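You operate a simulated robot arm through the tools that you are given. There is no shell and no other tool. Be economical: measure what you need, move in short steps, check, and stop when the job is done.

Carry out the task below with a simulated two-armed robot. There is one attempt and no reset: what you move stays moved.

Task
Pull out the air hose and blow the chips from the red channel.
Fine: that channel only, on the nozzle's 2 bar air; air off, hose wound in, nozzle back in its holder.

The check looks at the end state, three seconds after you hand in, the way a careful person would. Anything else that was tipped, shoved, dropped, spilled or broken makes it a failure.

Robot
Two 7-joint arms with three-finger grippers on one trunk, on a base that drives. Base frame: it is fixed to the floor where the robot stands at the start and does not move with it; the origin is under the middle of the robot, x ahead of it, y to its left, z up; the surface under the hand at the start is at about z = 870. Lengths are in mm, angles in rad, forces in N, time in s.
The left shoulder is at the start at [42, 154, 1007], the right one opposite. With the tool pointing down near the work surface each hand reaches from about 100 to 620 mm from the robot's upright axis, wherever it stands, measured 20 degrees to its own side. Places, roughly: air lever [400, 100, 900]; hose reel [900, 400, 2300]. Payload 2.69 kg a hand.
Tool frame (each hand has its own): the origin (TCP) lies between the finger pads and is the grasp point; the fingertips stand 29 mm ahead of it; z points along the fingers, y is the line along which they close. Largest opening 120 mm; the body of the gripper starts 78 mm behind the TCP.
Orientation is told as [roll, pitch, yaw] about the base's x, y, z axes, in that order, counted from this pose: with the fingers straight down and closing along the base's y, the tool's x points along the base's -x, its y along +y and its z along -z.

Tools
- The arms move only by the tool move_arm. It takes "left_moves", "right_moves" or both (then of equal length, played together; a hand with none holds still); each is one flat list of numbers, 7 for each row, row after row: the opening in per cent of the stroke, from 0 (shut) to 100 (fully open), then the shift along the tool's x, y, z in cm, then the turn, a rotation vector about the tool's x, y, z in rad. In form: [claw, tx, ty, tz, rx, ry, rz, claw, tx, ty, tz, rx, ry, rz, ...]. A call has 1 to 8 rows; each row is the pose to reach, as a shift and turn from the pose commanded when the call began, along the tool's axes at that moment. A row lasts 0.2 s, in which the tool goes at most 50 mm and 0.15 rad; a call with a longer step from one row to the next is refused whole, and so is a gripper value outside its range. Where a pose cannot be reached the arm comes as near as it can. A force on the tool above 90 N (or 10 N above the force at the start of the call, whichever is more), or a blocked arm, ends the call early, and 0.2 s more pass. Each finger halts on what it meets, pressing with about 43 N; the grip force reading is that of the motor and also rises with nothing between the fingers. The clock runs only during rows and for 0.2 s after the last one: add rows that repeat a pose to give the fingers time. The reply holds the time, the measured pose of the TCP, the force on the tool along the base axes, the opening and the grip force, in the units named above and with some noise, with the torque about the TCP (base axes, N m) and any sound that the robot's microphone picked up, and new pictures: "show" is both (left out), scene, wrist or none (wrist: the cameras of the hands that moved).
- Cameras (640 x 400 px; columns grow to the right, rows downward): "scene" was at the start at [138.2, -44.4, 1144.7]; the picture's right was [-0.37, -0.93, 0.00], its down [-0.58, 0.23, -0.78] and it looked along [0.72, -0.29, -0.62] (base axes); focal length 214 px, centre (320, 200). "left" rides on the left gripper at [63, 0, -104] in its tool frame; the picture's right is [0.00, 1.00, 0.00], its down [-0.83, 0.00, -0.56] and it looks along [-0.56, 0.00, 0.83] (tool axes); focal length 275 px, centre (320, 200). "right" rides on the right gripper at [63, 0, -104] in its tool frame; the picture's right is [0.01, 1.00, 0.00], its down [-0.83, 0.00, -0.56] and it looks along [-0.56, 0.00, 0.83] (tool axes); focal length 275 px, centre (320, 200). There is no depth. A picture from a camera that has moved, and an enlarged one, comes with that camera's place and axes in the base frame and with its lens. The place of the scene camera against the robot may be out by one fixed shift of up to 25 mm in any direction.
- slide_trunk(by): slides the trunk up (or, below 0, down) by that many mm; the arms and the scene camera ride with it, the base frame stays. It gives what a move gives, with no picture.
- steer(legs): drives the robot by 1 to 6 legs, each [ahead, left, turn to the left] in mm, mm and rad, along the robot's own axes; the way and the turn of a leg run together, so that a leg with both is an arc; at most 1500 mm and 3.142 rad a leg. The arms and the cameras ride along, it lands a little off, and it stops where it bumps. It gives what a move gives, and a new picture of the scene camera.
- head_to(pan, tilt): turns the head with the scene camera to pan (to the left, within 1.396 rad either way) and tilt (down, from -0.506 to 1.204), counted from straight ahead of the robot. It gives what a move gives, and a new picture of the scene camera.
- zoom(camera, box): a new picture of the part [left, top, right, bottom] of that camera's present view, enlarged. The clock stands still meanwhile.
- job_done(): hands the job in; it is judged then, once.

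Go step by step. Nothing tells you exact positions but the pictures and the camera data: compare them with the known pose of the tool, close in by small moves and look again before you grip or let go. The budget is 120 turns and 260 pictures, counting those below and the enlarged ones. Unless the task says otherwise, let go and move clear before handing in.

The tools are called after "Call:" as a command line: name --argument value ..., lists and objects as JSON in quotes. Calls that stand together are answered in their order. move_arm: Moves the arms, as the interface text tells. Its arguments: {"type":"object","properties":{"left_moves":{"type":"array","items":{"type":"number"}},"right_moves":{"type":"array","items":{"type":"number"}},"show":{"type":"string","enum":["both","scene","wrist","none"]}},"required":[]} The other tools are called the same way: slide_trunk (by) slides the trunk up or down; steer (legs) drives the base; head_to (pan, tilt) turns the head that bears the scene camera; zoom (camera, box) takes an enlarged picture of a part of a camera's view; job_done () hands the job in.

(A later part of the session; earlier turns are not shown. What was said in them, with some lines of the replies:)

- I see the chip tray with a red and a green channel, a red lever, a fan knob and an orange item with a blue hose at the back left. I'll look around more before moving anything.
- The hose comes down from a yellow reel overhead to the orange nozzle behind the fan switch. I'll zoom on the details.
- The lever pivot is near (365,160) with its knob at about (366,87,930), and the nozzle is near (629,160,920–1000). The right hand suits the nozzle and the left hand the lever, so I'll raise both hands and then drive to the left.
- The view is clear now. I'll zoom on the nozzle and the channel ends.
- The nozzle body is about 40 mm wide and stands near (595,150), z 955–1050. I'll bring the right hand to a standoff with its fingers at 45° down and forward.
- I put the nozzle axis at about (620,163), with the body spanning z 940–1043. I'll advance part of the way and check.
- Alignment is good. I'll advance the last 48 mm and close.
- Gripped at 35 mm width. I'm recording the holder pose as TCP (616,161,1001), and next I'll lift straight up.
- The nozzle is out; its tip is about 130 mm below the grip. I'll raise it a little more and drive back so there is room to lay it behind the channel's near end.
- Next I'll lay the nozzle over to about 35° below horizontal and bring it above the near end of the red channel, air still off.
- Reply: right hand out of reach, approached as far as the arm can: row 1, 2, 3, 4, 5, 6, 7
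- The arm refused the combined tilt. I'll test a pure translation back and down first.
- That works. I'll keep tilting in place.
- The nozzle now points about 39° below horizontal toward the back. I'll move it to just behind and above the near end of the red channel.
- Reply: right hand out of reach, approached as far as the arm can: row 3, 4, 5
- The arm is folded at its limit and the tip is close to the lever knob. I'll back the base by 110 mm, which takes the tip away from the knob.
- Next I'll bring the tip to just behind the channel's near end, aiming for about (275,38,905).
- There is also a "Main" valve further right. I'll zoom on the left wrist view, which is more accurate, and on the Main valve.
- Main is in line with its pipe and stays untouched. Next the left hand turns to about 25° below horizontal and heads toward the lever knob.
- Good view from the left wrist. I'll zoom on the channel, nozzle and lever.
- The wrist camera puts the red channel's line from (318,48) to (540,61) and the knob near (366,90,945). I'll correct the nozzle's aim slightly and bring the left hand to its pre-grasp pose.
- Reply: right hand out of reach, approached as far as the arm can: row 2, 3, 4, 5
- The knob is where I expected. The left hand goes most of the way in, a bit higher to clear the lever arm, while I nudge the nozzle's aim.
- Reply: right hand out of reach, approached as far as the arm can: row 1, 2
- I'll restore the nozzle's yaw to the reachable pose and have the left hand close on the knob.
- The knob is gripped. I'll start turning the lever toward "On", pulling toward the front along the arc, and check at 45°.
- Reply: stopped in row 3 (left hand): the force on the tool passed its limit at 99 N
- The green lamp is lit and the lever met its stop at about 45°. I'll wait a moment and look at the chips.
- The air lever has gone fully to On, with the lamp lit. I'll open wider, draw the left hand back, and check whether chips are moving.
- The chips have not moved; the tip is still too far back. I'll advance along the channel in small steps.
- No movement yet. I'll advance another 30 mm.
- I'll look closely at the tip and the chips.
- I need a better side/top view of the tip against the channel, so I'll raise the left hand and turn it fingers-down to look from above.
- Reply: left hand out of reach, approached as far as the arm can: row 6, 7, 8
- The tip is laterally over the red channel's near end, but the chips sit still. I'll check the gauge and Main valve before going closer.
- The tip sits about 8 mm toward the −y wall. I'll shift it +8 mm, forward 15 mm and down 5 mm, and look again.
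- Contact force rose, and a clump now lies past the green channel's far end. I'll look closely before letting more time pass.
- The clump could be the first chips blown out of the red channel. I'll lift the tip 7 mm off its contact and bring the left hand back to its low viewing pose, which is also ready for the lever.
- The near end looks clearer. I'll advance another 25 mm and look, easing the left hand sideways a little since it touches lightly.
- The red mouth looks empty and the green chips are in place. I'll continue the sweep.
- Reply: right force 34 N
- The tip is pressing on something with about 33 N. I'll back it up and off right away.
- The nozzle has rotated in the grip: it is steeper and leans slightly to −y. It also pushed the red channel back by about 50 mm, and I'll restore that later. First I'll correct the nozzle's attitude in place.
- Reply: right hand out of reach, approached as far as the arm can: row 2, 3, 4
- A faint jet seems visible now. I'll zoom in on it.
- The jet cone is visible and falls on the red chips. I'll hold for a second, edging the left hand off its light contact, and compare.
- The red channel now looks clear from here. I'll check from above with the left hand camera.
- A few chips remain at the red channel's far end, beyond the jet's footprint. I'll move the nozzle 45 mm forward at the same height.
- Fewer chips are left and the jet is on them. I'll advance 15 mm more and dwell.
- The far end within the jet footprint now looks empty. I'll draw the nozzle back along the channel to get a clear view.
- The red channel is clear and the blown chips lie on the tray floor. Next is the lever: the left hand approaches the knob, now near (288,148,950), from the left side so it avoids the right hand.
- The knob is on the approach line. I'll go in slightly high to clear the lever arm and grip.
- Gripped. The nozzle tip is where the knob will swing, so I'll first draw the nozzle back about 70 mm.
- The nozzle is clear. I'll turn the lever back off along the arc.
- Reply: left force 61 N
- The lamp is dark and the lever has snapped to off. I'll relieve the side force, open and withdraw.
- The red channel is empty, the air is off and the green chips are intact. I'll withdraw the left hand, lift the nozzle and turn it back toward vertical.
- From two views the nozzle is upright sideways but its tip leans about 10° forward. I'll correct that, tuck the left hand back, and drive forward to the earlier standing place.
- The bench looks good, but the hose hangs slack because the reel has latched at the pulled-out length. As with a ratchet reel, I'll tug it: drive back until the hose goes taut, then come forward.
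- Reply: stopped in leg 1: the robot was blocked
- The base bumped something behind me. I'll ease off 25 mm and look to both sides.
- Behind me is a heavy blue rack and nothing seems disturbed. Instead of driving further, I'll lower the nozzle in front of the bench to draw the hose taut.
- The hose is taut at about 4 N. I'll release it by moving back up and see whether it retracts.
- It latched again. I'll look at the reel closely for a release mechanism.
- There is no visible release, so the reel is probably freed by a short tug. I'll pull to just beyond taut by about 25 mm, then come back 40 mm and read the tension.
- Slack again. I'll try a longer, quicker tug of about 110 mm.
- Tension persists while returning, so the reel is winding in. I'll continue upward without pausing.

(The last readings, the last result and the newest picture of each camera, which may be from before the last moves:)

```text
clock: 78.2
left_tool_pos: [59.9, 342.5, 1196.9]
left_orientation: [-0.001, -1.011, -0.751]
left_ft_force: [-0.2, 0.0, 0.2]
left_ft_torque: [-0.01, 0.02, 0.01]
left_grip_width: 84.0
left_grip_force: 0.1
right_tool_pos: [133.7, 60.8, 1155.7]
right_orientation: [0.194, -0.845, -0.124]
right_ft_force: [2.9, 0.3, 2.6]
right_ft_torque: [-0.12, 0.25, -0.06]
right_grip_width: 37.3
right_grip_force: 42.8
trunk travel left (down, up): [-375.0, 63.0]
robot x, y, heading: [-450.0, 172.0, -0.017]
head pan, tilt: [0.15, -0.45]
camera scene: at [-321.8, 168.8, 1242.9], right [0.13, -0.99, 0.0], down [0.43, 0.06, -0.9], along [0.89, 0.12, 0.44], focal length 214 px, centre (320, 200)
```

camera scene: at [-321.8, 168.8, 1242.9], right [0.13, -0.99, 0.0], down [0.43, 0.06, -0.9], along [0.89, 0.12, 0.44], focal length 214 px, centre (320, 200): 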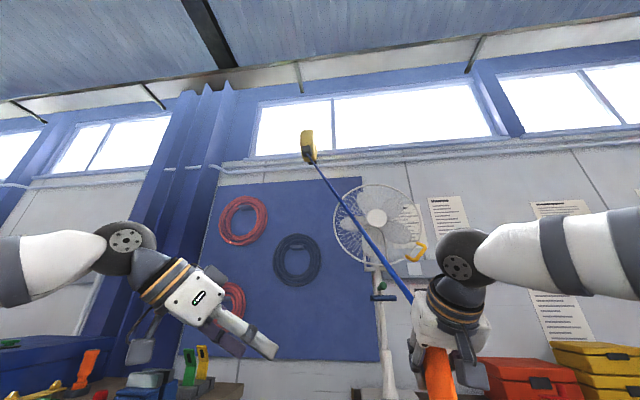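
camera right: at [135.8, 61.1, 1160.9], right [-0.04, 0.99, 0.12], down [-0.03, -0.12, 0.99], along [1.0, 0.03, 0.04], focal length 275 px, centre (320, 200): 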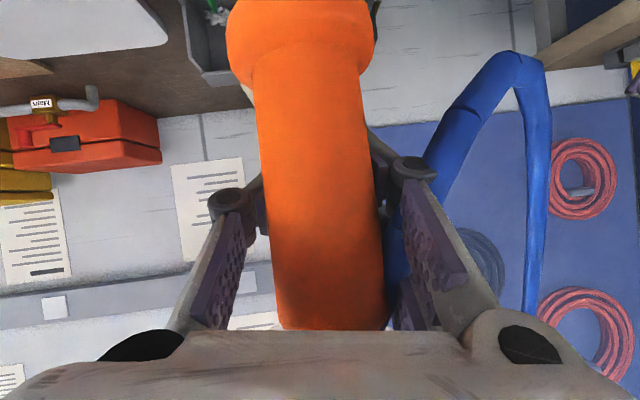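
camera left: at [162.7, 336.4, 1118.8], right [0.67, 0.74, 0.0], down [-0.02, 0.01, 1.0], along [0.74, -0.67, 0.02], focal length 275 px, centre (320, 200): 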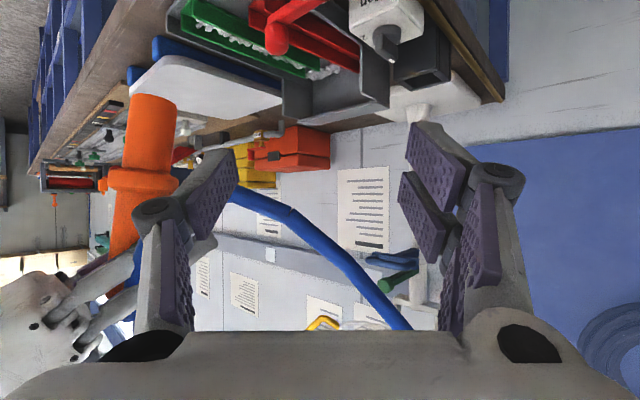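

The hose is taut and winding in. I'll drive forward to the bench.

Call:
steer --legs '[[445, 0, 0.016]]'

Call:
head_to --pan 0.05 --tilt 0.35

```text
clock: 80.9
left_tool_pos: [499.7, 345.5, 1197.1]
left_orientation: [0.001, -1.011, -0.738]
left_ft_force: [1.1, -0.5, 0.1]
left_ft_torque: [-0.01, -0.01, 0.01]
left_grip_width: 83.8
left_grip_force: 0.1
right_tool_pos: [577.7, 64.1, 1155.3]
right_orientation: [0.194, -0.845, -0.113]
right_ft_force: [0.2, -0.5, -1.2]
right_ft_torque: [0.01, -0.02, -0.01]
right_grip_width: 37.0
right_grip_force: 43.4
trunk travel left (down, up): [-375.0, 63.0]
robot x, y, heading: [-10.3, 168.6, 0.003]
head pan, tilt: [0.15, -0.45]
camera scene: at [119.6, 165.9, 1242.9], right [0.15, -0.99, 0.0], down [0.43, 0.06, -0.9], along [0.89, 0.13, 0.43], focal length 214 px, centre (320, 200)
```

scene: 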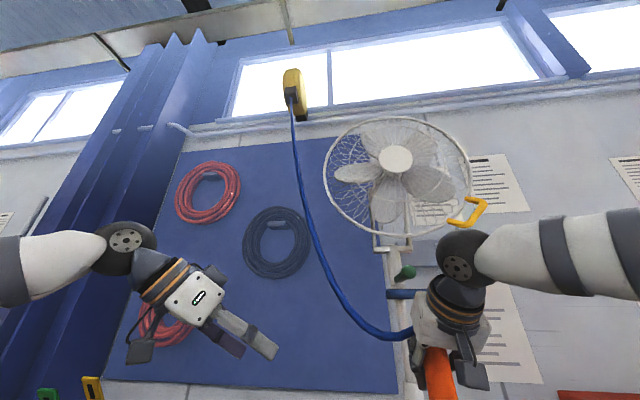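

```text
clock: 82.0
left_tool_pos: [498.2, 344.2, 1196.4]
left_orientation: [0.003, -1.009, -0.739]
left_ft_force: [-0.3, 0.0, 0.6]
left_ft_torque: [-0.02, -0.01, 0.0]
left_grip_width: 83.9
left_grip_force: 0.0
right_tool_pos: [577.0, 64.2, 1155.9]
right_orientation: [0.195, -0.844, -0.114]
right_ft_force: [0.5, 0.0, -1.6]
right_ft_torque: [0.0, 0.0, -0.01]
right_grip_width: 36.7
right_grip_force: 43.2
trunk travel left (down, up): [-375.0, 63.0]
robot x, y, heading: [-6.2, 169.3, 0.002]
head pan, tilt: [0.051, 0.351]
camera scene: at [142.7, 160.1, 1173.9], right [0.05, -1.0, 0.0], down [-0.34, -0.02, -0.94], along [0.94, 0.05, -0.34], focal length 214 px, centre (320, 200)
```

scene: 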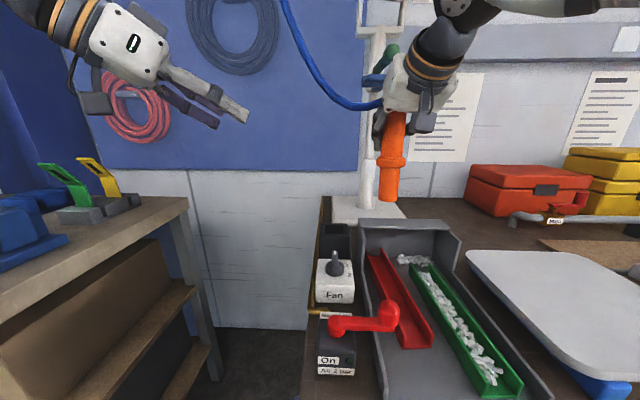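

The slack here may simply be the shortest hose length, since this pose is closer to the reel than the holder. I'll check the nozzle's attitude with the left hand camera and the scene.

Call:
zoom --camera "left" --box '[0, 0, 640, 400]'

Call:
zoom --camera "scene" --box '[300, 90, 460, 260]'

Call:
zoom --camera "right" --box '[0, 0, 640, 400]'

```text
1.00 times, centred on (320, 200) of left (not enlarged: the box is as wide or as high as the picture)
camera zoom: at [408.0, 427.3, 1197.5], right [0.67, 0.74, 0.0], down [-0.02, 0.02, 1.0], along [0.74, -0.67, 0.03], focal length 275 px, centre (320, 200)
```

zoom: 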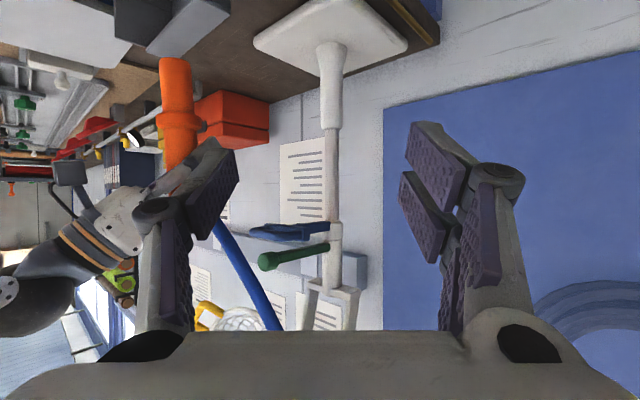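

```text
2.35 times, centred on (380, 175) of scene
camera zoom: at [142.7, 160.1, 1173.9], right [0.05, -1.0, 0.0], down [-0.34, -0.02, -0.94], along [0.94, 0.05, -0.34], focal length 505 px, centre (179, 259)
```

zoom: 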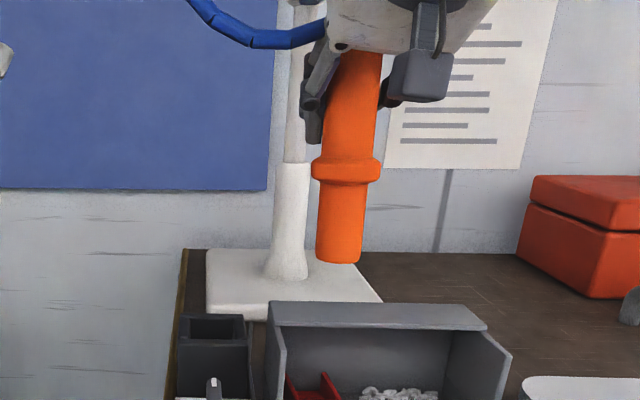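

```text
1.00 times, centred on (320, 200) of right (not enlarged: the box is as wide or as high as the picture)
camera zoom: at [456.1, 57.7, 1176.7], right [-0.04, 0.99, 0.12], down [0.13, -0.12, 0.98], along [0.99, 0.05, -0.12], focal length 275 px, centre (320, 200)
```

zoom: 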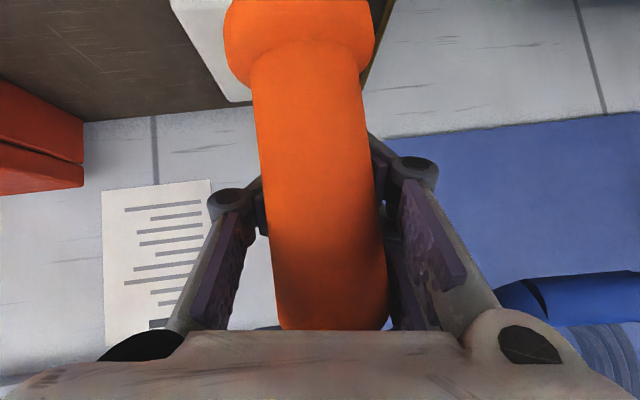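

The nozzle is within about 3° of vertical. I'll apply the small correction and move it above the holder.

Call:
move_arm --right_moves '[10, -0.45, 2.4, 1.2, -0.006, -0.014, 0.007, 10, -0.9, 4.7, 2.3, -0.012, -0.028, 0.013, 10, -1.35, 7.1, 3.5, -0.018, -0.042, 0.02, 10, -1.8, 9.5, 4.65, -0.023, -0.056, 0.026, 10, -1.8, 9.5, 4.65, -0.023, -0.056, 0.026]'

Call:
zoom --camera "scene" --box '[270, 100, 390, 260]'

Call:
zoom --camera "left" --box '[0, 0, 640, 400]'

```text
clock: 83.2
left_tool_pos: [499.4, 345.2, 1196.4]
left_orientation: [0.002, -1.01, -0.738]
left_ft_force: [-0.2, 0.6, -0.5]
left_ft_torque: [0.03, -0.02, -0.01]
left_grip_width: 84.2
left_grip_force: 0.1
right_tool_pos: [619.8, 162.3, 1151.0]
right_orientation: [0.265, -0.893, -0.172]
right_ft_force: [-0.2, -0.3, -1.4]
right_ft_torque: [-0.03, -0.05, -0.01]
right_grip_width: 37.2
right_grip_force: 42.7
trunk travel left (down, up): [-375.0, 63.0]
robot x, y, heading: [-6.2, 167.8, -0.001]
head pan, tilt: [0.051, 0.351]
camera scene: at [142.6, 159.8, 1173.8], right [0.05, -1.0, 0.0], down [-0.34, -0.02, -0.94], along [0.94, 0.05, -0.34], focal length 214 px, centre (320, 200)
camera right: at [498.5, 156.1, 1164.8], right [-0.04, 0.99, 0.16], down [0.08, -0.16, 0.98], along [1.0, 0.05, -0.07], focal length 275 px, centre (320, 200)
```

scene: 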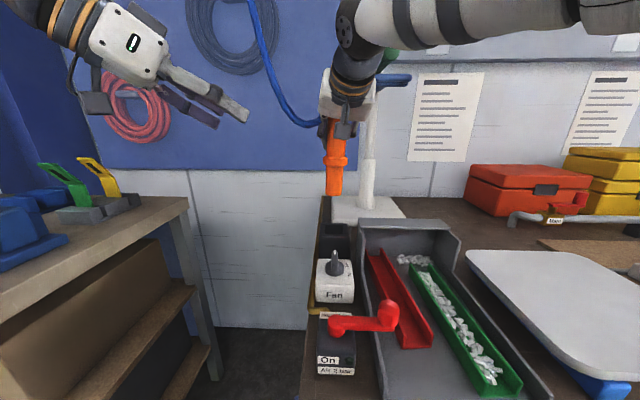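
right: 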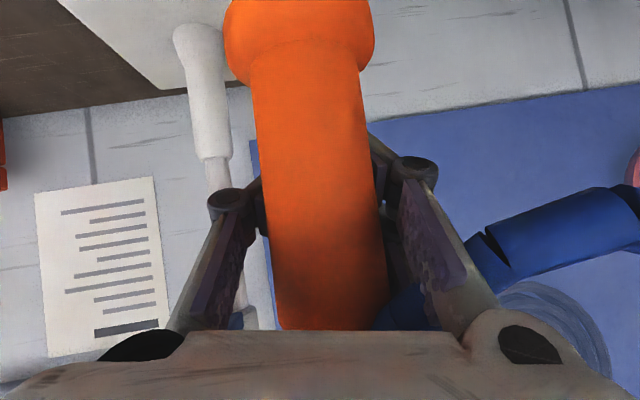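

```text
2.50 times, centred on (330, 180) of scene
camera zoom: at [142.6, 159.8, 1173.8], right [0.05, -1.0, 0.0], down [-0.34, -0.02, -0.94], along [0.94, 0.05, -0.34], focal length 536 px, centre (295, 250)
```

zoom: 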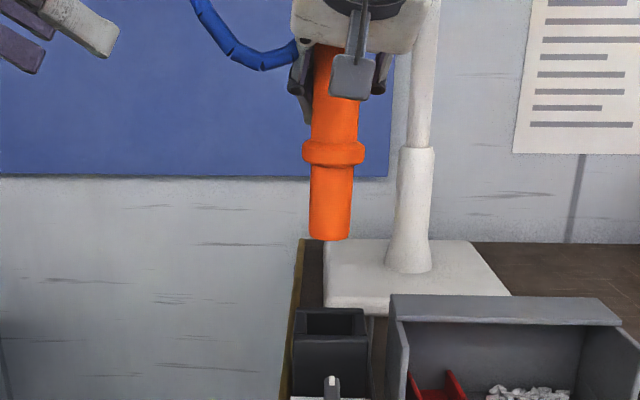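

```text
1.00 times, centred on (320, 200) of left (not enlarged: the box is as wide or as high as the picture)
camera zoom: at [407.9, 427.0, 1197.7], right [0.67, 0.74, 0.0], down [-0.02, 0.02, 1.0], along [0.74, -0.67, 0.03], focal length 275 px, centre (320, 200)
```

zoom: 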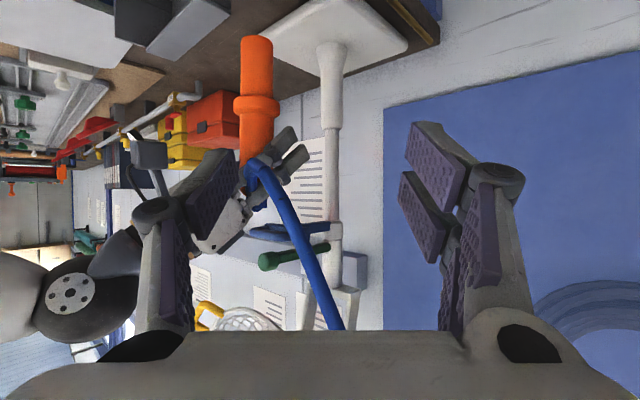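

The nozzle is vertical within a degree but about 4 mm too far to +y. I'll lower it to just above the holder and lower the left camera to judge the x alignment.

Call:
move_arm --left_moves '[70, 2.7, 0, 1.7, 0, 0, 0, 70, 5.4, 0, 3.4, 0, 0, 0, 70, 8.1, 0, 5.2, 0, 0, 0, 70, 10.8, 0, 6.9, 0, 0, 0, 70, 13.5, 0, 8.6, 0, 0, 0]' --right_moves '[10, 1.1, -0.3, 0.85, 0, 0, 0, 10, 2.2, -0.6, 1.7, 0, 0, 0, 10, 3.3, -0.9, 2.5, 0, 0, 0, 10, 4.4, -1.2, 3.4, 0, 0, 0, 10, 5.4, -1.45, 4.2, 0, 0, 0]'

Call:
zoom --camera "scene" --box '[270, 120, 390, 260]'

```text
clock: 84.4
left_tool_pos: [499.6, 346.2, 1036.1]
left_orientation: [0.001, -1.01, -0.739]
left_ft_force: [-0.2, 0.3, 0.1]
left_ft_torque: [-0.02, 0.0, 0.01]
left_grip_width: 84.0
left_grip_force: 0.1
right_tool_pos: [621.0, 158.8, 1082.6]
right_orientation: [0.264, -0.893, -0.172]
right_ft_force: [0.4, 0.4, -1.6]
right_ft_torque: [0.02, 0.0, 0.03]
right_grip_width: 37.2
right_grip_force: 42.5
trunk travel left (down, up): [-375.0, 63.0]
robot x, y, heading: [-12.6, 166.9, -0.003]
head pan, tilt: [0.051, 0.351]
camera scene: at [142.9, 160.2, 1173.7], right [0.05, -1.0, 0.0], down [-0.34, -0.02, -0.94], along [0.94, 0.05, -0.34], focal length 214 px, centre (320, 200)
camera right: at [499.2, 152.9, 1096.1], right [-0.04, 0.99, 0.16], down [0.08, -0.16, 0.98], along [1.0, 0.05, -0.07], focal length 275 px, centre (320, 200)
camera left: at [409.4, 426.9, 1037.1], right [0.67, 0.74, 0.0], down [-0.02, 0.02, 1.0], along [0.74, -0.67, 0.03], focal length 275 px, centre (320, 200)
```

scene: 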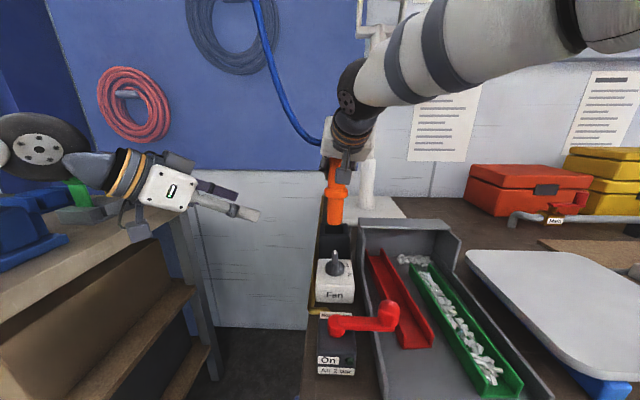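
right: 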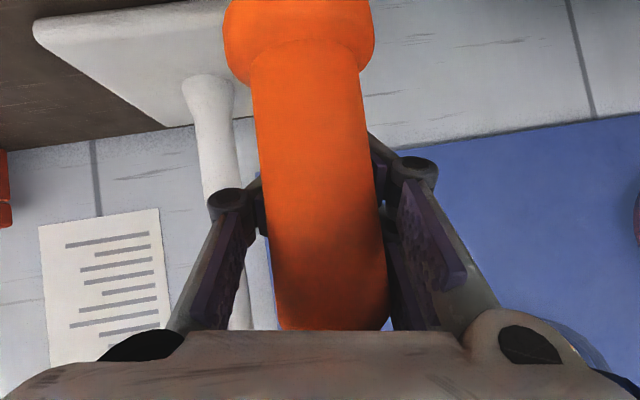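
left: 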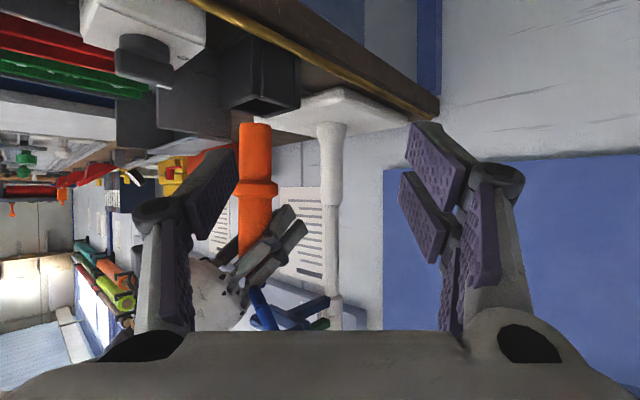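

```text
2.86 times, centred on (330, 190) of scene
camera zoom: at [142.9, 160.2, 1173.7], right [0.05, -1.0, 0.0], down [-0.34, -0.02, -0.94], along [0.94, 0.05, -0.34], focal length 613 px, centre (291, 229)
```

zoom: 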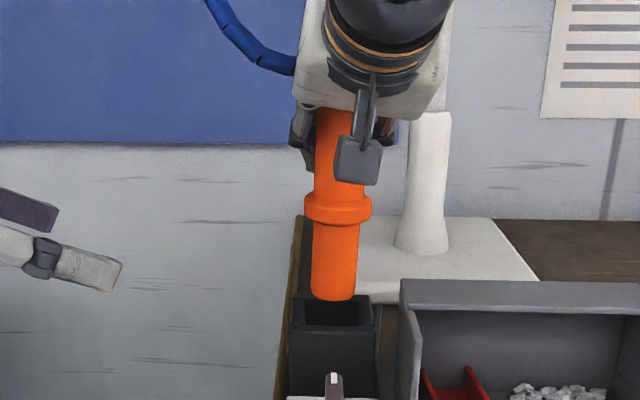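

Call:
zoom --camera "left" --box '[190, 20, 330, 200]'

```text
2.22 times, centred on (260, 110) of left
camera zoom: at [409.4, 426.9, 1037.1], right [0.67, 0.74, 0.0], down [-0.02, 0.02, 1.0], along [0.74, -0.67, 0.03], focal length 612 px, centre (453, 400)
```

zoom: 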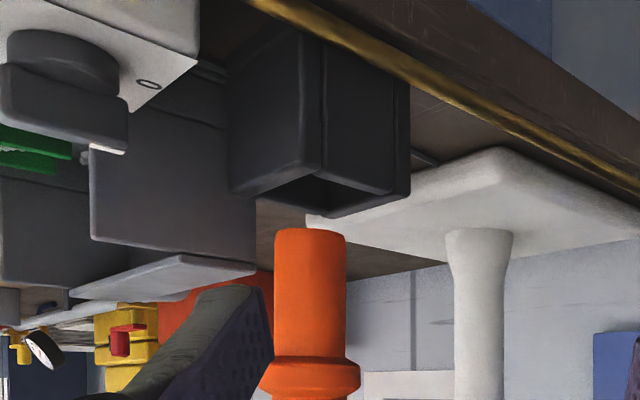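

From the side the nozzle needs about +9 mm in x and −2 mm in y. I'll correct that and lower until the tip just enters the holder.

Call:
move_arm --right_moves '[10, -0.58, -0.23, 0.68, 0, 0, 0, 10, -0.58, -0.23, 0.68, 0, 0, 0, 10, 0.6, -0.48, 1.6, 0, 0, 0, 10, 1.35, -0.63, 2.2, 0, 0, 0]' --show "none"

Call:
zoom --camera "left" --box '[190, 20, 330, 200]'

Call:
zoom --camera "scene" --box '[290, 160, 380, 250]'

```text
clock: 85.4
left_tool_pos: [498.9, 343.7, 1036.8]
left_orientation: [0.001, -1.012, -0.737]
left_ft_force: [0.3, -0.4, -0.1]
left_ft_torque: [0.01, 0.01, -0.01]
left_grip_width: 84.1
left_grip_force: 0.1
right_tool_pos: [629.5, 156.6, 1056.5]
right_orientation: [0.263, -0.895, -0.173]
right_ft_force: [-0.1, 1.1, -0.8]
right_ft_torque: [0.03, -0.02, -0.01]
right_grip_width: 36.9
right_grip_force: 42.6
trunk travel left (down, up): [-375.0, 63.0]
robot x, y, heading: [-6.9, 166.3, -0.002]
head pan, tilt: [0.051, 0.351]
```

```text
2.22 times, centred on (260, 110) of left
camera zoom: at [409.2, 426.9, 1037.5], right [0.67, 0.74, 0.0], down [-0.02, 0.02, 1.0], along [0.74, -0.67, 0.03], focal length 612 px, centre (453, 400)
```

zoom: 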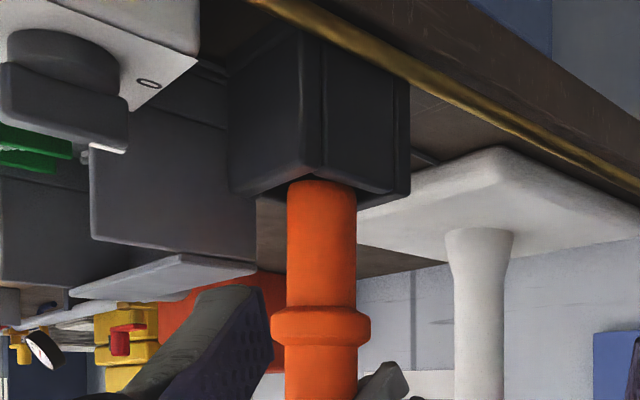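

```text
4.44 times, centred on (335, 205) of scene
camera zoom: at [142.7, 160.1, 1173.8], right [0.05, -1.0, 0.0], down [-0.34, -0.02, -0.94], along [0.94, 0.05, -0.34], focal length 953 px, centre (253, 178)
```

zoom: 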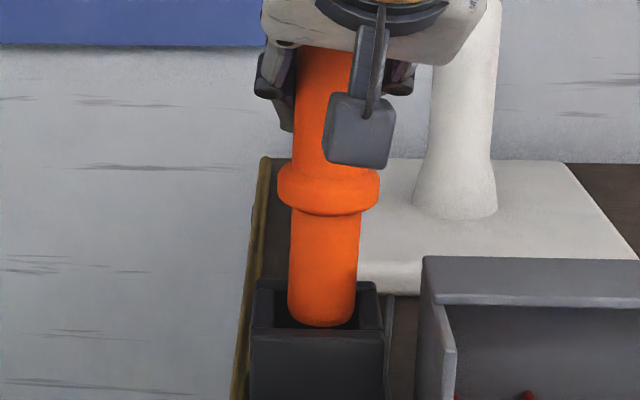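

It is well centred and entering. I'll lower on.

Call:
move_arm --right_moves '[10, 1.16, -0.24, 0.9, 0, 0, 0, 10, 2.3, -0.48, 1.8, 0, 0, 0, 10, 3.3, -0.7, 2.6, 0, 0, 0, 10, 3.3, -0.7, 2.6, 0, 0, 0]' --show "none"

Call:
zoom --camera "left" --box '[190, 20, 330, 200]'

Call:
zoom --camera "scene" --box '[290, 160, 380, 250]'

```text
clock: 86.4
left_tool_pos: [499.7, 344.1, 1036.2]
left_orientation: [0.001, -1.011, -0.738]
left_ft_force: [0.0, -0.4, -0.6]
left_ft_torque: [0.02, 0.01, -0.02]
left_grip_width: 84.1
left_grip_force: 0.1
right_tool_pos: [629.8, 156.1, 1014.6]
right_orientation: [0.263, -0.896, -0.172]
right_ft_force: [0.0, 1.7, -0.6]
right_ft_torque: [0.13, -0.04, -0.04]
right_grip_width: 36.7
right_grip_force: 43.3
trunk travel left (down, up): [-375.0, 63.0]
robot x, y, heading: [-8.5, 169.2, -0.003]
head pan, tilt: [0.051, 0.351]
```

```text
2.22 times, centred on (260, 110) of left
camera zoom: at [409.2, 427.2, 1037.5], right [0.67, 0.74, 0.0], down [-0.02, 0.02, 1.0], along [0.74, -0.67, 0.03], focal length 612 px, centre (453, 400)
```

zoom: 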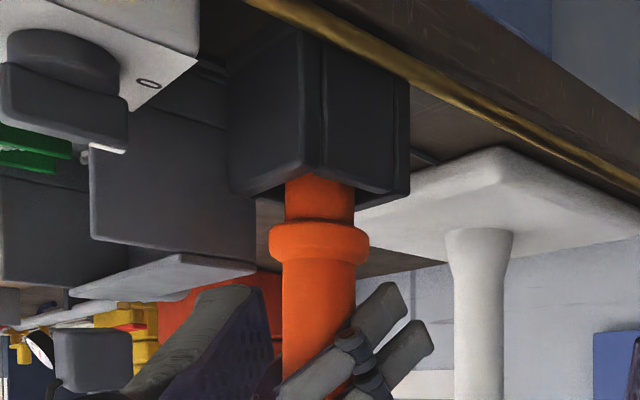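

```text
4.44 times, centred on (335, 205) of scene
camera zoom: at [142.7, 160.3, 1173.8], right [0.05, -1.0, 0.0], down [-0.34, -0.02, -0.94], along [0.94, 0.05, -0.34], focal length 953 px, centre (253, 178)
```

zoom: 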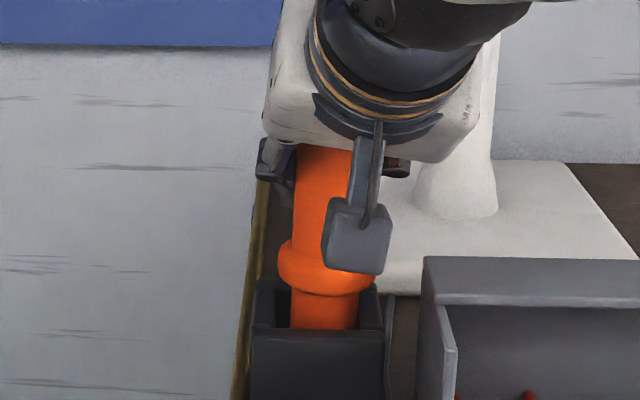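

A bit more to go. I'll lower slowly until it seats.

Call:
move_arm --right_moves '[10, 0.4, -0.08, 0.3, 0, 0, 0, 10, 0.8, -0.16, 0.6, 0, 0, 0, 10, 1.16, -0.24, 0.9, 0, 0, 0, 10, 1.16, -0.24, 0.9, 0, 0, 0]' --show "none"

Call:
zoom --camera "left" --box '[190, 20, 330, 200]'

```text
clock: 87.4
left_tool_pos: [497.5, 344.6, 1038.6]
left_orientation: [0.003, -1.012, -0.741]
left_ft_force: [-0.9, -0.2, 0.3]
left_ft_torque: [-0.04, -0.01, 0.0]
left_grip_width: 84.1
left_grip_force: 0.1
right_tool_pos: [628.8, 156.4, 1001.6]
right_orientation: [0.265, -0.901, -0.172]
right_ft_force: [-1.2, 3.3, 16.1]
right_ft_torque: [-0.1, 0.59, -0.07]
right_grip_width: 36.7
right_grip_force: 43.0
trunk travel left (down, up): [-375.0, 63.0]
robot x, y, heading: [-9.7, 167.7, -0.005]
head pan, tilt: [0.051, 0.351]
```

```text
2.22 times, centred on (260, 110) of left
camera zoom: at [407.8, 427.3, 1038.5], right [0.67, 0.74, 0.01], down [-0.03, 0.02, 1.0], along [0.74, -0.67, 0.03], focal length 612 px, centre (453, 400)
```

zoom: 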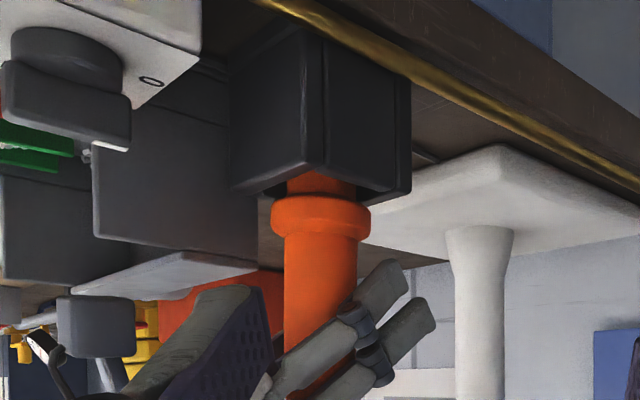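

Seated at the original height (TCP z 1001). Before letting go, I'll check whether the hose is straight.

Call:
head_to --pan 0.15 --tilt -0.2

```text
clock: 88.4
left_tool_pos: [498.9, 345.9, 1037.1]
left_orientation: [0.004, -1.012, -0.739]
left_ft_force: [0.2, -0.4, 0.7]
left_ft_torque: [-0.02, -0.02, -0.02]
left_grip_width: 84.2
left_grip_force: 0.1
right_tool_pos: [631.1, 155.9, 1002.2]
right_orientation: [0.265, -0.901, -0.174]
right_ft_force: [4.8, 4.5, 26.0]
right_ft_torque: [-0.24, 0.39, -0.03]
right_grip_width: 37.5
right_grip_force: 42.8
trunk travel left (down, up): [-375.0, 63.0]
robot x, y, heading: [-6.2, 168.2, -0.0]
head pan, tilt: [0.15, -0.201]
camera scene: at [130.4, 168.5, 1224.0], right [0.15, -0.99, 0.0], down [0.2, 0.03, -0.98], along [0.97, 0.14, 0.2], focal length 214 px, centre (320, 200)
```

scene: 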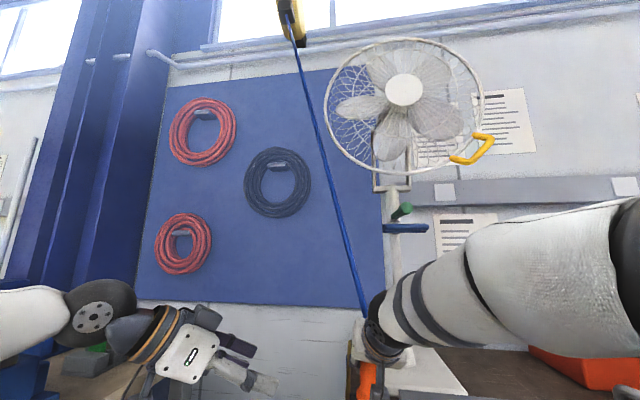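

The hose is straight and wound in. I'll release and back off along the fingers.

Call:
move_arm --right_moves '[40, 0, 0, 0, 0, 0, 0, 65, 0, 0, 0, 0, 0, 0, 65, 0, 0, 0, 0, 0, 0, 65, 0, 0, -2.5, 0, 0, 0, 65, 0, 0, -6, 0, 0, 0, 65, 0, 0, -10, 0, 0, 0, 65, 0, 0, -14, 0, 0, 0]' --show "wrist"

Call:
head_to --pan -0.05 --tilt 0.5

Call:
zoom --camera "scene" --box '[280, 130, 500, 350]'

```text
clock: 90.0
left_tool_pos: [499.4, 344.3, 1036.0]
left_orientation: [0.0, -1.01, -0.737]
left_ft_force: [-0.2, 0.1, 0.8]
left_ft_torque: [0.01, 0.02, 0.0]
left_grip_width: 84.0
left_grip_force: 0.0
right_tool_pos: [522.3, 137.8, 1085.4]
right_orientation: [0.263, -0.896, -0.172]
right_ft_force: [0.0, 0.0, 0.8]
right_ft_torque: [-0.04, -0.01, 0.02]
right_grip_width: 78.1
right_grip_force: 0.1
trunk travel left (down, up): [-375.0, 63.0]
robot x, y, heading: [-5.7, 167.6, -0.009]
head pan, tilt: [0.15, -0.201]
camera right: at [400.5, 131.7, 1099.1], right [-0.04, 0.99, 0.16], down [0.07, -0.16, 0.98], along [1.0, 0.05, -0.07], focal length 275 px, centre (320, 200)
```

right: 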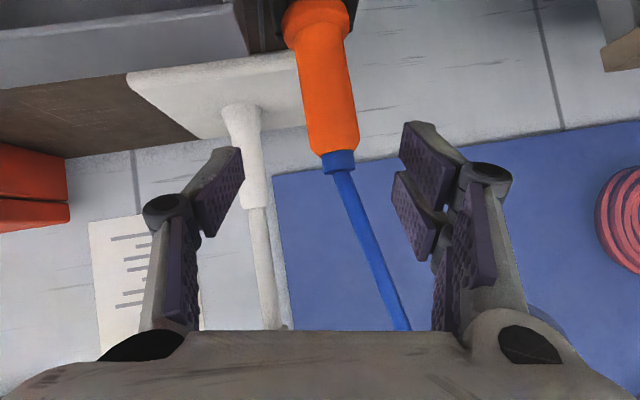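

```text
clock: 91.0
left_tool_pos: [499.6, 344.3, 1036.6]
left_orientation: [0.002, -1.012, -0.738]
left_ft_force: [0.2, -0.5, -0.7]
left_ft_torque: [-0.02, -0.01, -0.01]
left_grip_width: 84.1
left_grip_force: 0.0
right_tool_pos: [522.1, 137.3, 1084.1]
right_orientation: [0.262, -0.893, -0.173]
right_ft_force: [0.4, 0.2, 0.6]
right_ft_torque: [-0.03, -0.03, -0.02]
right_grip_width: 78.1
right_grip_force: 0.1
trunk travel left (down, up): [-375.0, 63.0]
robot x, y, heading: [-8.1, 164.1, 0.001]
head pan, tilt: [-0.051, 0.499]
camera scene: at [140.5, 150.8, 1160.2], right [-0.05, -1.0, 0.0], down [-0.48, 0.03, -0.88], along [0.88, -0.05, -0.48], focal length 214 px, centre (320, 200)
```

scene: 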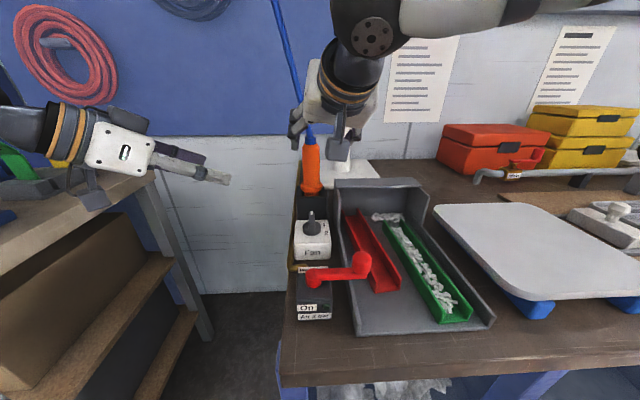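

```text
1.82 times, centred on (390, 240) of scene
camera zoom: at [140.5, 150.8, 1160.2], right [-0.05, -1.0, 0.0], down [-0.48, 0.03, -0.88], along [0.88, -0.05, -0.48], focal length 390 px, centre (193, 127)
```

zoom: 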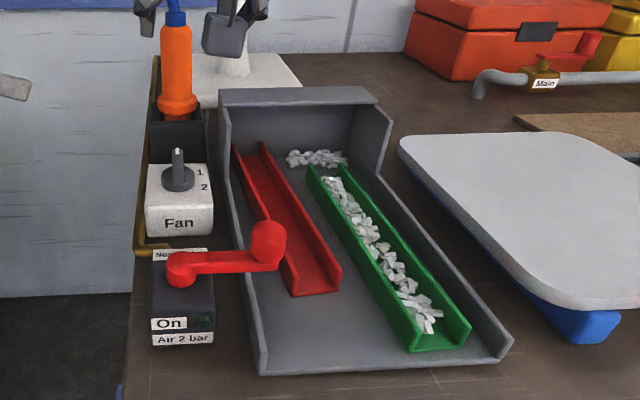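

Nozzle seated, hose wound in, air off, and the green channel untouched. The empty red channel still sits about 55 mm too far back from my nudge, so I'll bring the right hand over its wall to slide it back.

Call:
move_arm --right_moves '[60, 1.16, -1.67, -0.66, 0.02, 0.13, -0.013, 50, 2.3, -3.34, -1.3, 0.041, 0.26, -0.027, 40, 3.5, -5, -2, 0.061, 0.391, -0.04, 30, 4.6, -6.7, -2.6, 0.081, 0.521, -0.054, 20, 5.8, -8.4, -3.3, 0.101, 0.651, -0.067, 15, 6.9, -10, -3.9, 0.122, 0.782, -0.081, 15, 8.1, -11.7, -4.6, 0.142, 0.912, -0.094]'

Call:
zoom --camera "right" --box '[160, 0, 480, 200]'

```text
clock: 92.7
left_tool_pos: [499.5, 344.5, 1036.1]
left_orientation: [0.004, -1.012, -0.737]
left_ft_force: [-0.1, 0.3, 0.9]
left_ft_torque: [0.01, 0.02, 0.02]
left_grip_width: 83.9
left_grip_force: 0.1
right_tool_pos: [436.4, 24.2, 1030.2]
right_orientation: [0.003, 0.005, 0.055]
right_ft_force: [-0.4, 1.1, -0.3]
right_ft_torque: [-0.02, -0.02, -0.01]
right_grip_width: 18.2
right_grip_force: 0.2
trunk travel left (down, up): [-375.0, 63.0]
robot x, y, heading: [-6.9, 168.7, -0.004]
head pan, tilt: [-0.051, 0.499]
camera scene: at [140.6, 150.7, 1160.1], right [-0.05, -1.0, 0.0], down [-0.48, 0.03, -0.88], along [0.88, -0.05, -0.48], focal length 214 px, centre (320, 200)
camera right: at [373.8, 20.3, 1134.3], right [-0.06, 1.0, 0.0], down [0.83, 0.05, 0.55], along [0.55, 0.03, -0.83], focal length 275 px, centre (320, 200)
```

scene: 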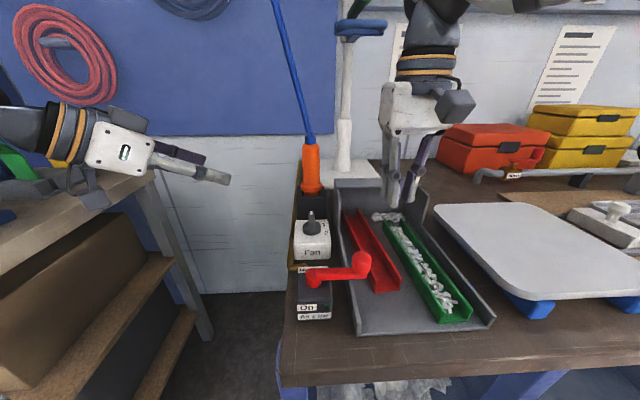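
right: 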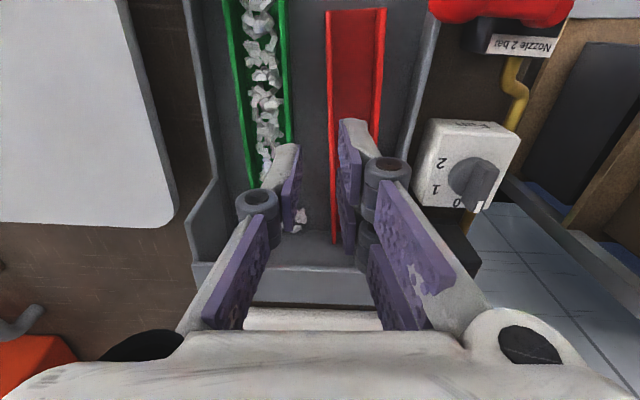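

```text
2.00 times, centred on (320, 100) of right
camera zoom: at [373.8, 20.3, 1134.3], right [-0.06, 1.0, 0.0], down [0.83, 0.05, 0.55], along [0.55, 0.03, -0.83], focal length 551 px, centre (320, 400)
```

zoom: 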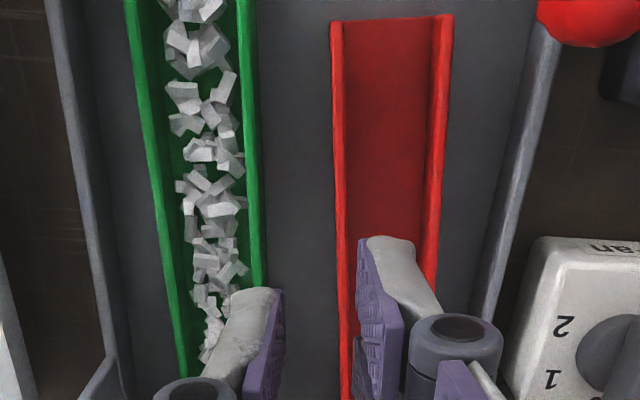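

I can see the red channel's −y wall at about y=33 at this x. I'll shift 9 mm, lower to just above the wall, and check.

Call:
move_arm --right_moves '[15, 0, 0.9, 1.5, 0, 0, -0.03, 15, 0, 0.9, 5, 0, 0, -0.03, 15, 0, 0.9, 9, 0, 0, -0.03]' --show "none"

Call:
zoom --camera "right" --box '[160, 0, 480, 260]'

```text
clock: 93.5
left_tool_pos: [500.6, 344.8, 1035.9]
left_orientation: [0.0, -1.011, -0.738]
left_ft_force: [0.2, -0.5, -0.5]
left_ft_torque: [-0.02, 0.02, 0.0]
left_grip_width: 84.1
left_grip_force: 0.0
right_tool_pos: [439.6, 34.4, 939.5]
right_orientation: [0.001, 0.001, 0.087]
right_ft_force: [0.2, 0.3, 0.5]
right_ft_torque: [0.01, 0.01, 0.01]
right_grip_width: 18.1
right_grip_force: 0.1
trunk travel left (down, up): [-375.0, 63.0]
robot x, y, heading: [-7.6, 167.2, -0.003]
head pan, tilt: [-0.051, 0.499]
```

```text
1.54 times, centred on (320, 130) of right
camera zoom: at [376.3, 29.9, 1044.4], right [-0.09, 1.0, 0.0], down [0.83, 0.08, 0.55], along [0.55, 0.05, -0.83], focal length 424 px, centre (320, 308)
```

zoom: 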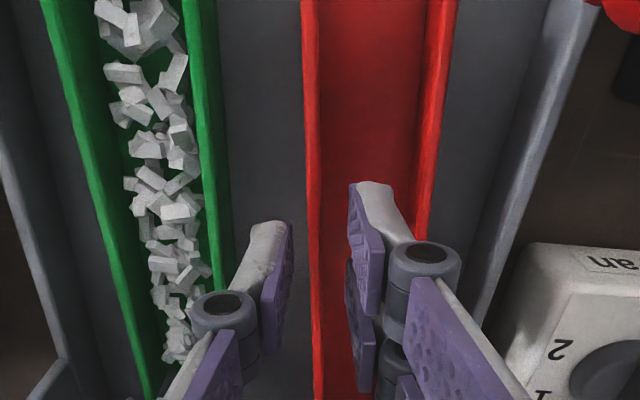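

The wall is centred between the fingers. I'll lower 30 mm and grip lightly.

Call:
move_arm --right_moves '[15, 0, 0, 1.5, 0, 0, 0, 15, 0, 0, 3.0, 0, 0, 0, 0, 0, 0, 3.0, 0, 0, 0, 0, 0, 0, 3.0, 0, 0, 0]' --show "none"

Call:
zoom --camera "right" --box '[160, 0, 480, 260]'

```text
clock: 94.5
left_tool_pos: [499.8, 344.5, 1036.7]
left_orientation: [0.002, -1.01, -0.737]
left_ft_force: [-0.1, 0.8, -0.1]
left_ft_torque: [0.01, 0.01, 0.01]
left_grip_width: 83.9
left_grip_force: 0.1
right_tool_pos: [438.8, 36.2, 910.3]
right_orientation: [-0.001, 0.002, 0.087]
right_ft_force: [-0.2, 0.5, 0.4]
right_ft_torque: [0.04, -0.16, 0.02]
right_grip_width: 5.9
right_grip_force: 33.2
trunk travel left (down, up): [-375.0, 63.0]
robot x, y, heading: [-9.0, 166.1, 0.003]
head pan, tilt: [-0.051, 0.499]
```

```text
1.54 times, centred on (320, 130) of right
camera zoom: at [375.6, 30.3, 1015.1], right [-0.09, 1.0, 0.0], down [0.83, 0.07, 0.56], along [0.55, 0.05, -0.83], focal length 424 px, centre (320, 308)
```

zoom: 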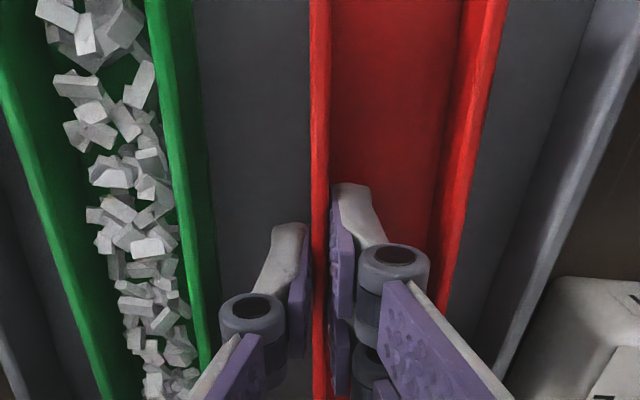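

Gripped the wall. I'll slide the channel back 52 mm along its original line.

Call:
move_arm --right_moves '[0, 1.0, 0.1, 0, 0, 0, 0.01, 0, 2.1, 0.2, 0, 0, 0, 0.02, 0, 3.2, 0.3, 0, 0, 0, 0.03, 0, 4.2, 0.4, 0, 0, 0, 0.04, 0, 5.2, 0.5, 0, 0, 0, 0.04, 0, 5.2, 0.5, 0, 0, 0, 0.04]' --show "scene"

Call:
zoom --camera "scene" --box '[290, 180, 500, 350]'

```text
clock: 95.8
left_tool_pos: [499.4, 344.2, 1037.4]
left_orientation: [0.001, -1.009, -0.738]
left_ft_force: [-0.4, 0.3, -1.1]
left_ft_torque: [0.04, -0.01, 0.03]
left_grip_width: 83.9
left_grip_force: 0.2
right_tool_pos: [386.0, 35.6, 910.8]
right_orientation: [0.002, 0.001, 0.045]
right_ft_force: [4.9, -1.8, 14.2]
right_ft_torque: [-0.05, 0.33, -0.02]
right_grip_width: 5.9
right_grip_force: 33.2
trunk travel left (down, up): [-375.0, 63.0]
robot x, y, heading: [-11.0, 168.6, 0.002]
head pan, tilt: [-0.051, 0.499]
camera scene: at [140.3, 150.9, 1160.3], right [-0.05, -1.0, 0.0], down [-0.48, 0.03, -0.88], along [0.88, -0.05, -0.48], focal length 214 px, centre (320, 200)
```

scene: 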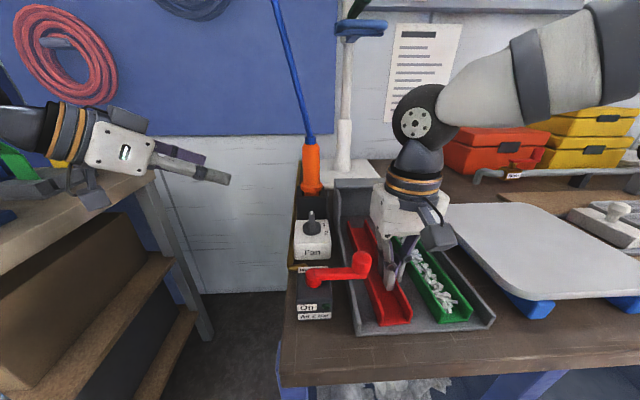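

```text
2.35 times, centred on (395, 265) of scene
camera zoom: at [140.3, 150.9, 1160.3], right [-0.05, -1.0, 0.0], down [-0.48, 0.03, -0.88], along [0.88, -0.05, -0.48], focal length 505 px, centre (144, 47)
```

zoom: 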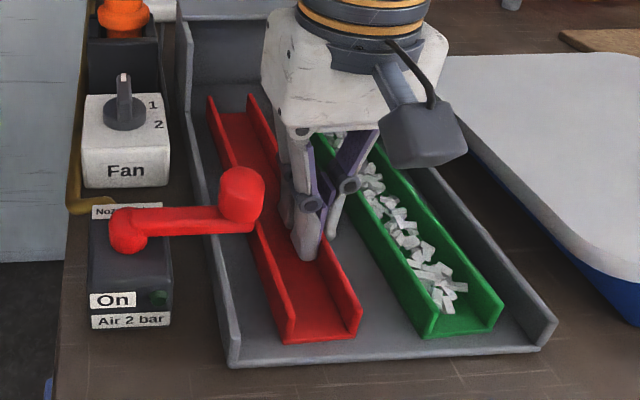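

It's nearly there; compared with the first picture it needs about +0.045 rad yaw and −3 mm in y.

Call:
move_arm --right_moves '[0, -0.05, -0.15, 0, 0, 0, -0.023, 0, -0.1, -0.3, 0, 0, 0, -0.045, 0, -0.1, -0.3, 0, 0, 0, -0.045, 10, -0.1, -0.3, 0, 0, 0, -0.045, 15, -0.1, -0.3, 0, 0, 0, -0.045, 15, -0.1, -0.3, -2, 0, 0, -0.045, 15, -0.1, -0.3, -6, 0, 0, -0.045, 15, -0.1, -0.3, -10.5, 0, 0, -0.045]' --show "none"

Call:
move_arm --right_moves '[15, 0, -3, -3, 0, 0, 0, 15, 0, -7, -6, 0, 0, 0, 15, 0, -11, -6, 0, 0, 0, 15, 0, -15, -6, 0, 0, 0]' --show "scene"

Call:
zoom --camera "scene" --box '[290, 180, 500, 350]'

```text
clock: 97.7
left_tool_pos: [500.7, 344.3, 1037.1]
left_orientation: [0.002, -1.01, -0.738]
left_ft_force: [-0.4, 0.1, 1.3]
left_ft_torque: [-0.02, 0.04, -0.01]
left_grip_width: 84.1
left_grip_force: 0.0
right_tool_pos: [386.8, 34.9, 1016.9]
right_orientation: [0.001, 0.002, 0.09]
right_ft_force: [1.3, 0.3, -0.4]
right_ft_torque: [0.0, 0.01, -0.01]
right_grip_width: 18.1
right_grip_force: 0.1
trunk travel left (down, up): [-375.0, 63.0]
robot x, y, heading: [-11.0, 169.0, -0.005]
head pan, tilt: [-0.051, 0.499]
```

```text
clock: 98.7
left_tool_pos: [500.3, 344.7, 1037.2]
left_orientation: [0.0, -1.01, -0.738]
left_ft_force: [0.6, 0.0, -0.1]
left_ft_torque: [0.0, -0.02, -0.02]
left_grip_width: 84.1
left_grip_force: 0.0
right_tool_pos: [399.1, -117.3, 1075.9]
right_orientation: [-0.001, 0.002, 0.09]
right_ft_force: [-0.1, 0.2, 0.6]
right_ft_torque: [0.01, 0.01, 0.03]
right_grip_width: 17.7
right_grip_force: 0.1
trunk travel left (down, up): [-375.0, 63.0]
robot x, y, heading: [-11.2, 167.9, -0.003]
head pan, tilt: [-0.051, 0.499]
camera scene: at [140.4, 150.3, 1160.1], right [-0.05, -1.0, 0.0], down [-0.48, 0.03, -0.88], along [0.88, -0.05, -0.48], focal length 214 px, centre (320, 200)
```

scene: 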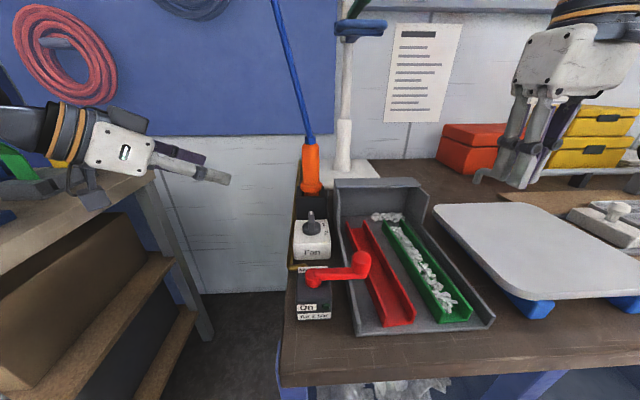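

```text
2.35 times, centred on (395, 265) of scene
camera zoom: at [140.4, 150.3, 1160.1], right [-0.05, -1.0, 0.0], down [-0.48, 0.03, -0.88], along [0.88, -0.05, -0.48], focal length 505 px, centre (144, 47)
```

zoom: 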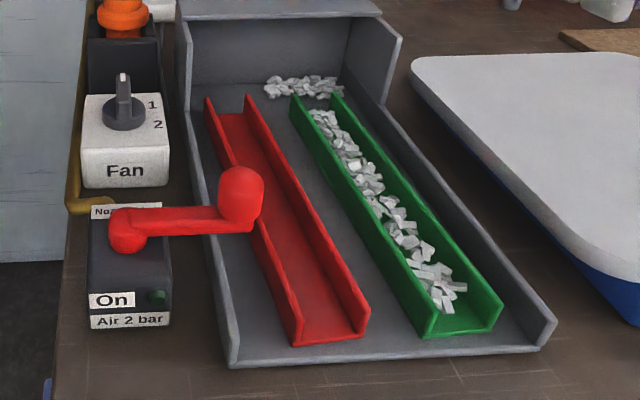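

The red channel is back in its place and empty. The green chips are untouched, the lever is off with its lamp dark, the nozzle is in its holder and the hose is straight. Both hands are clear, so I'm handing in.

Call:
job_done

```text
The job is handed in.
```

I blew the red channel clear using the nozzle's 2 bar air, then turned the air off, let the hose wind in and put the nozzle back in its holder.

- **Blown chips:** they lie on the tray floor at the back. The green channel's chips were left in place.
- **Red channel moved:** the nozzle pushed it about 50 mm back during the work. I slid it back, and it matches the first picture to within a few millimetres.
- **Bump behind:** the base touched something behind me, probably the heavy blue rack, while I was backing up. I saw nothing disturbed.
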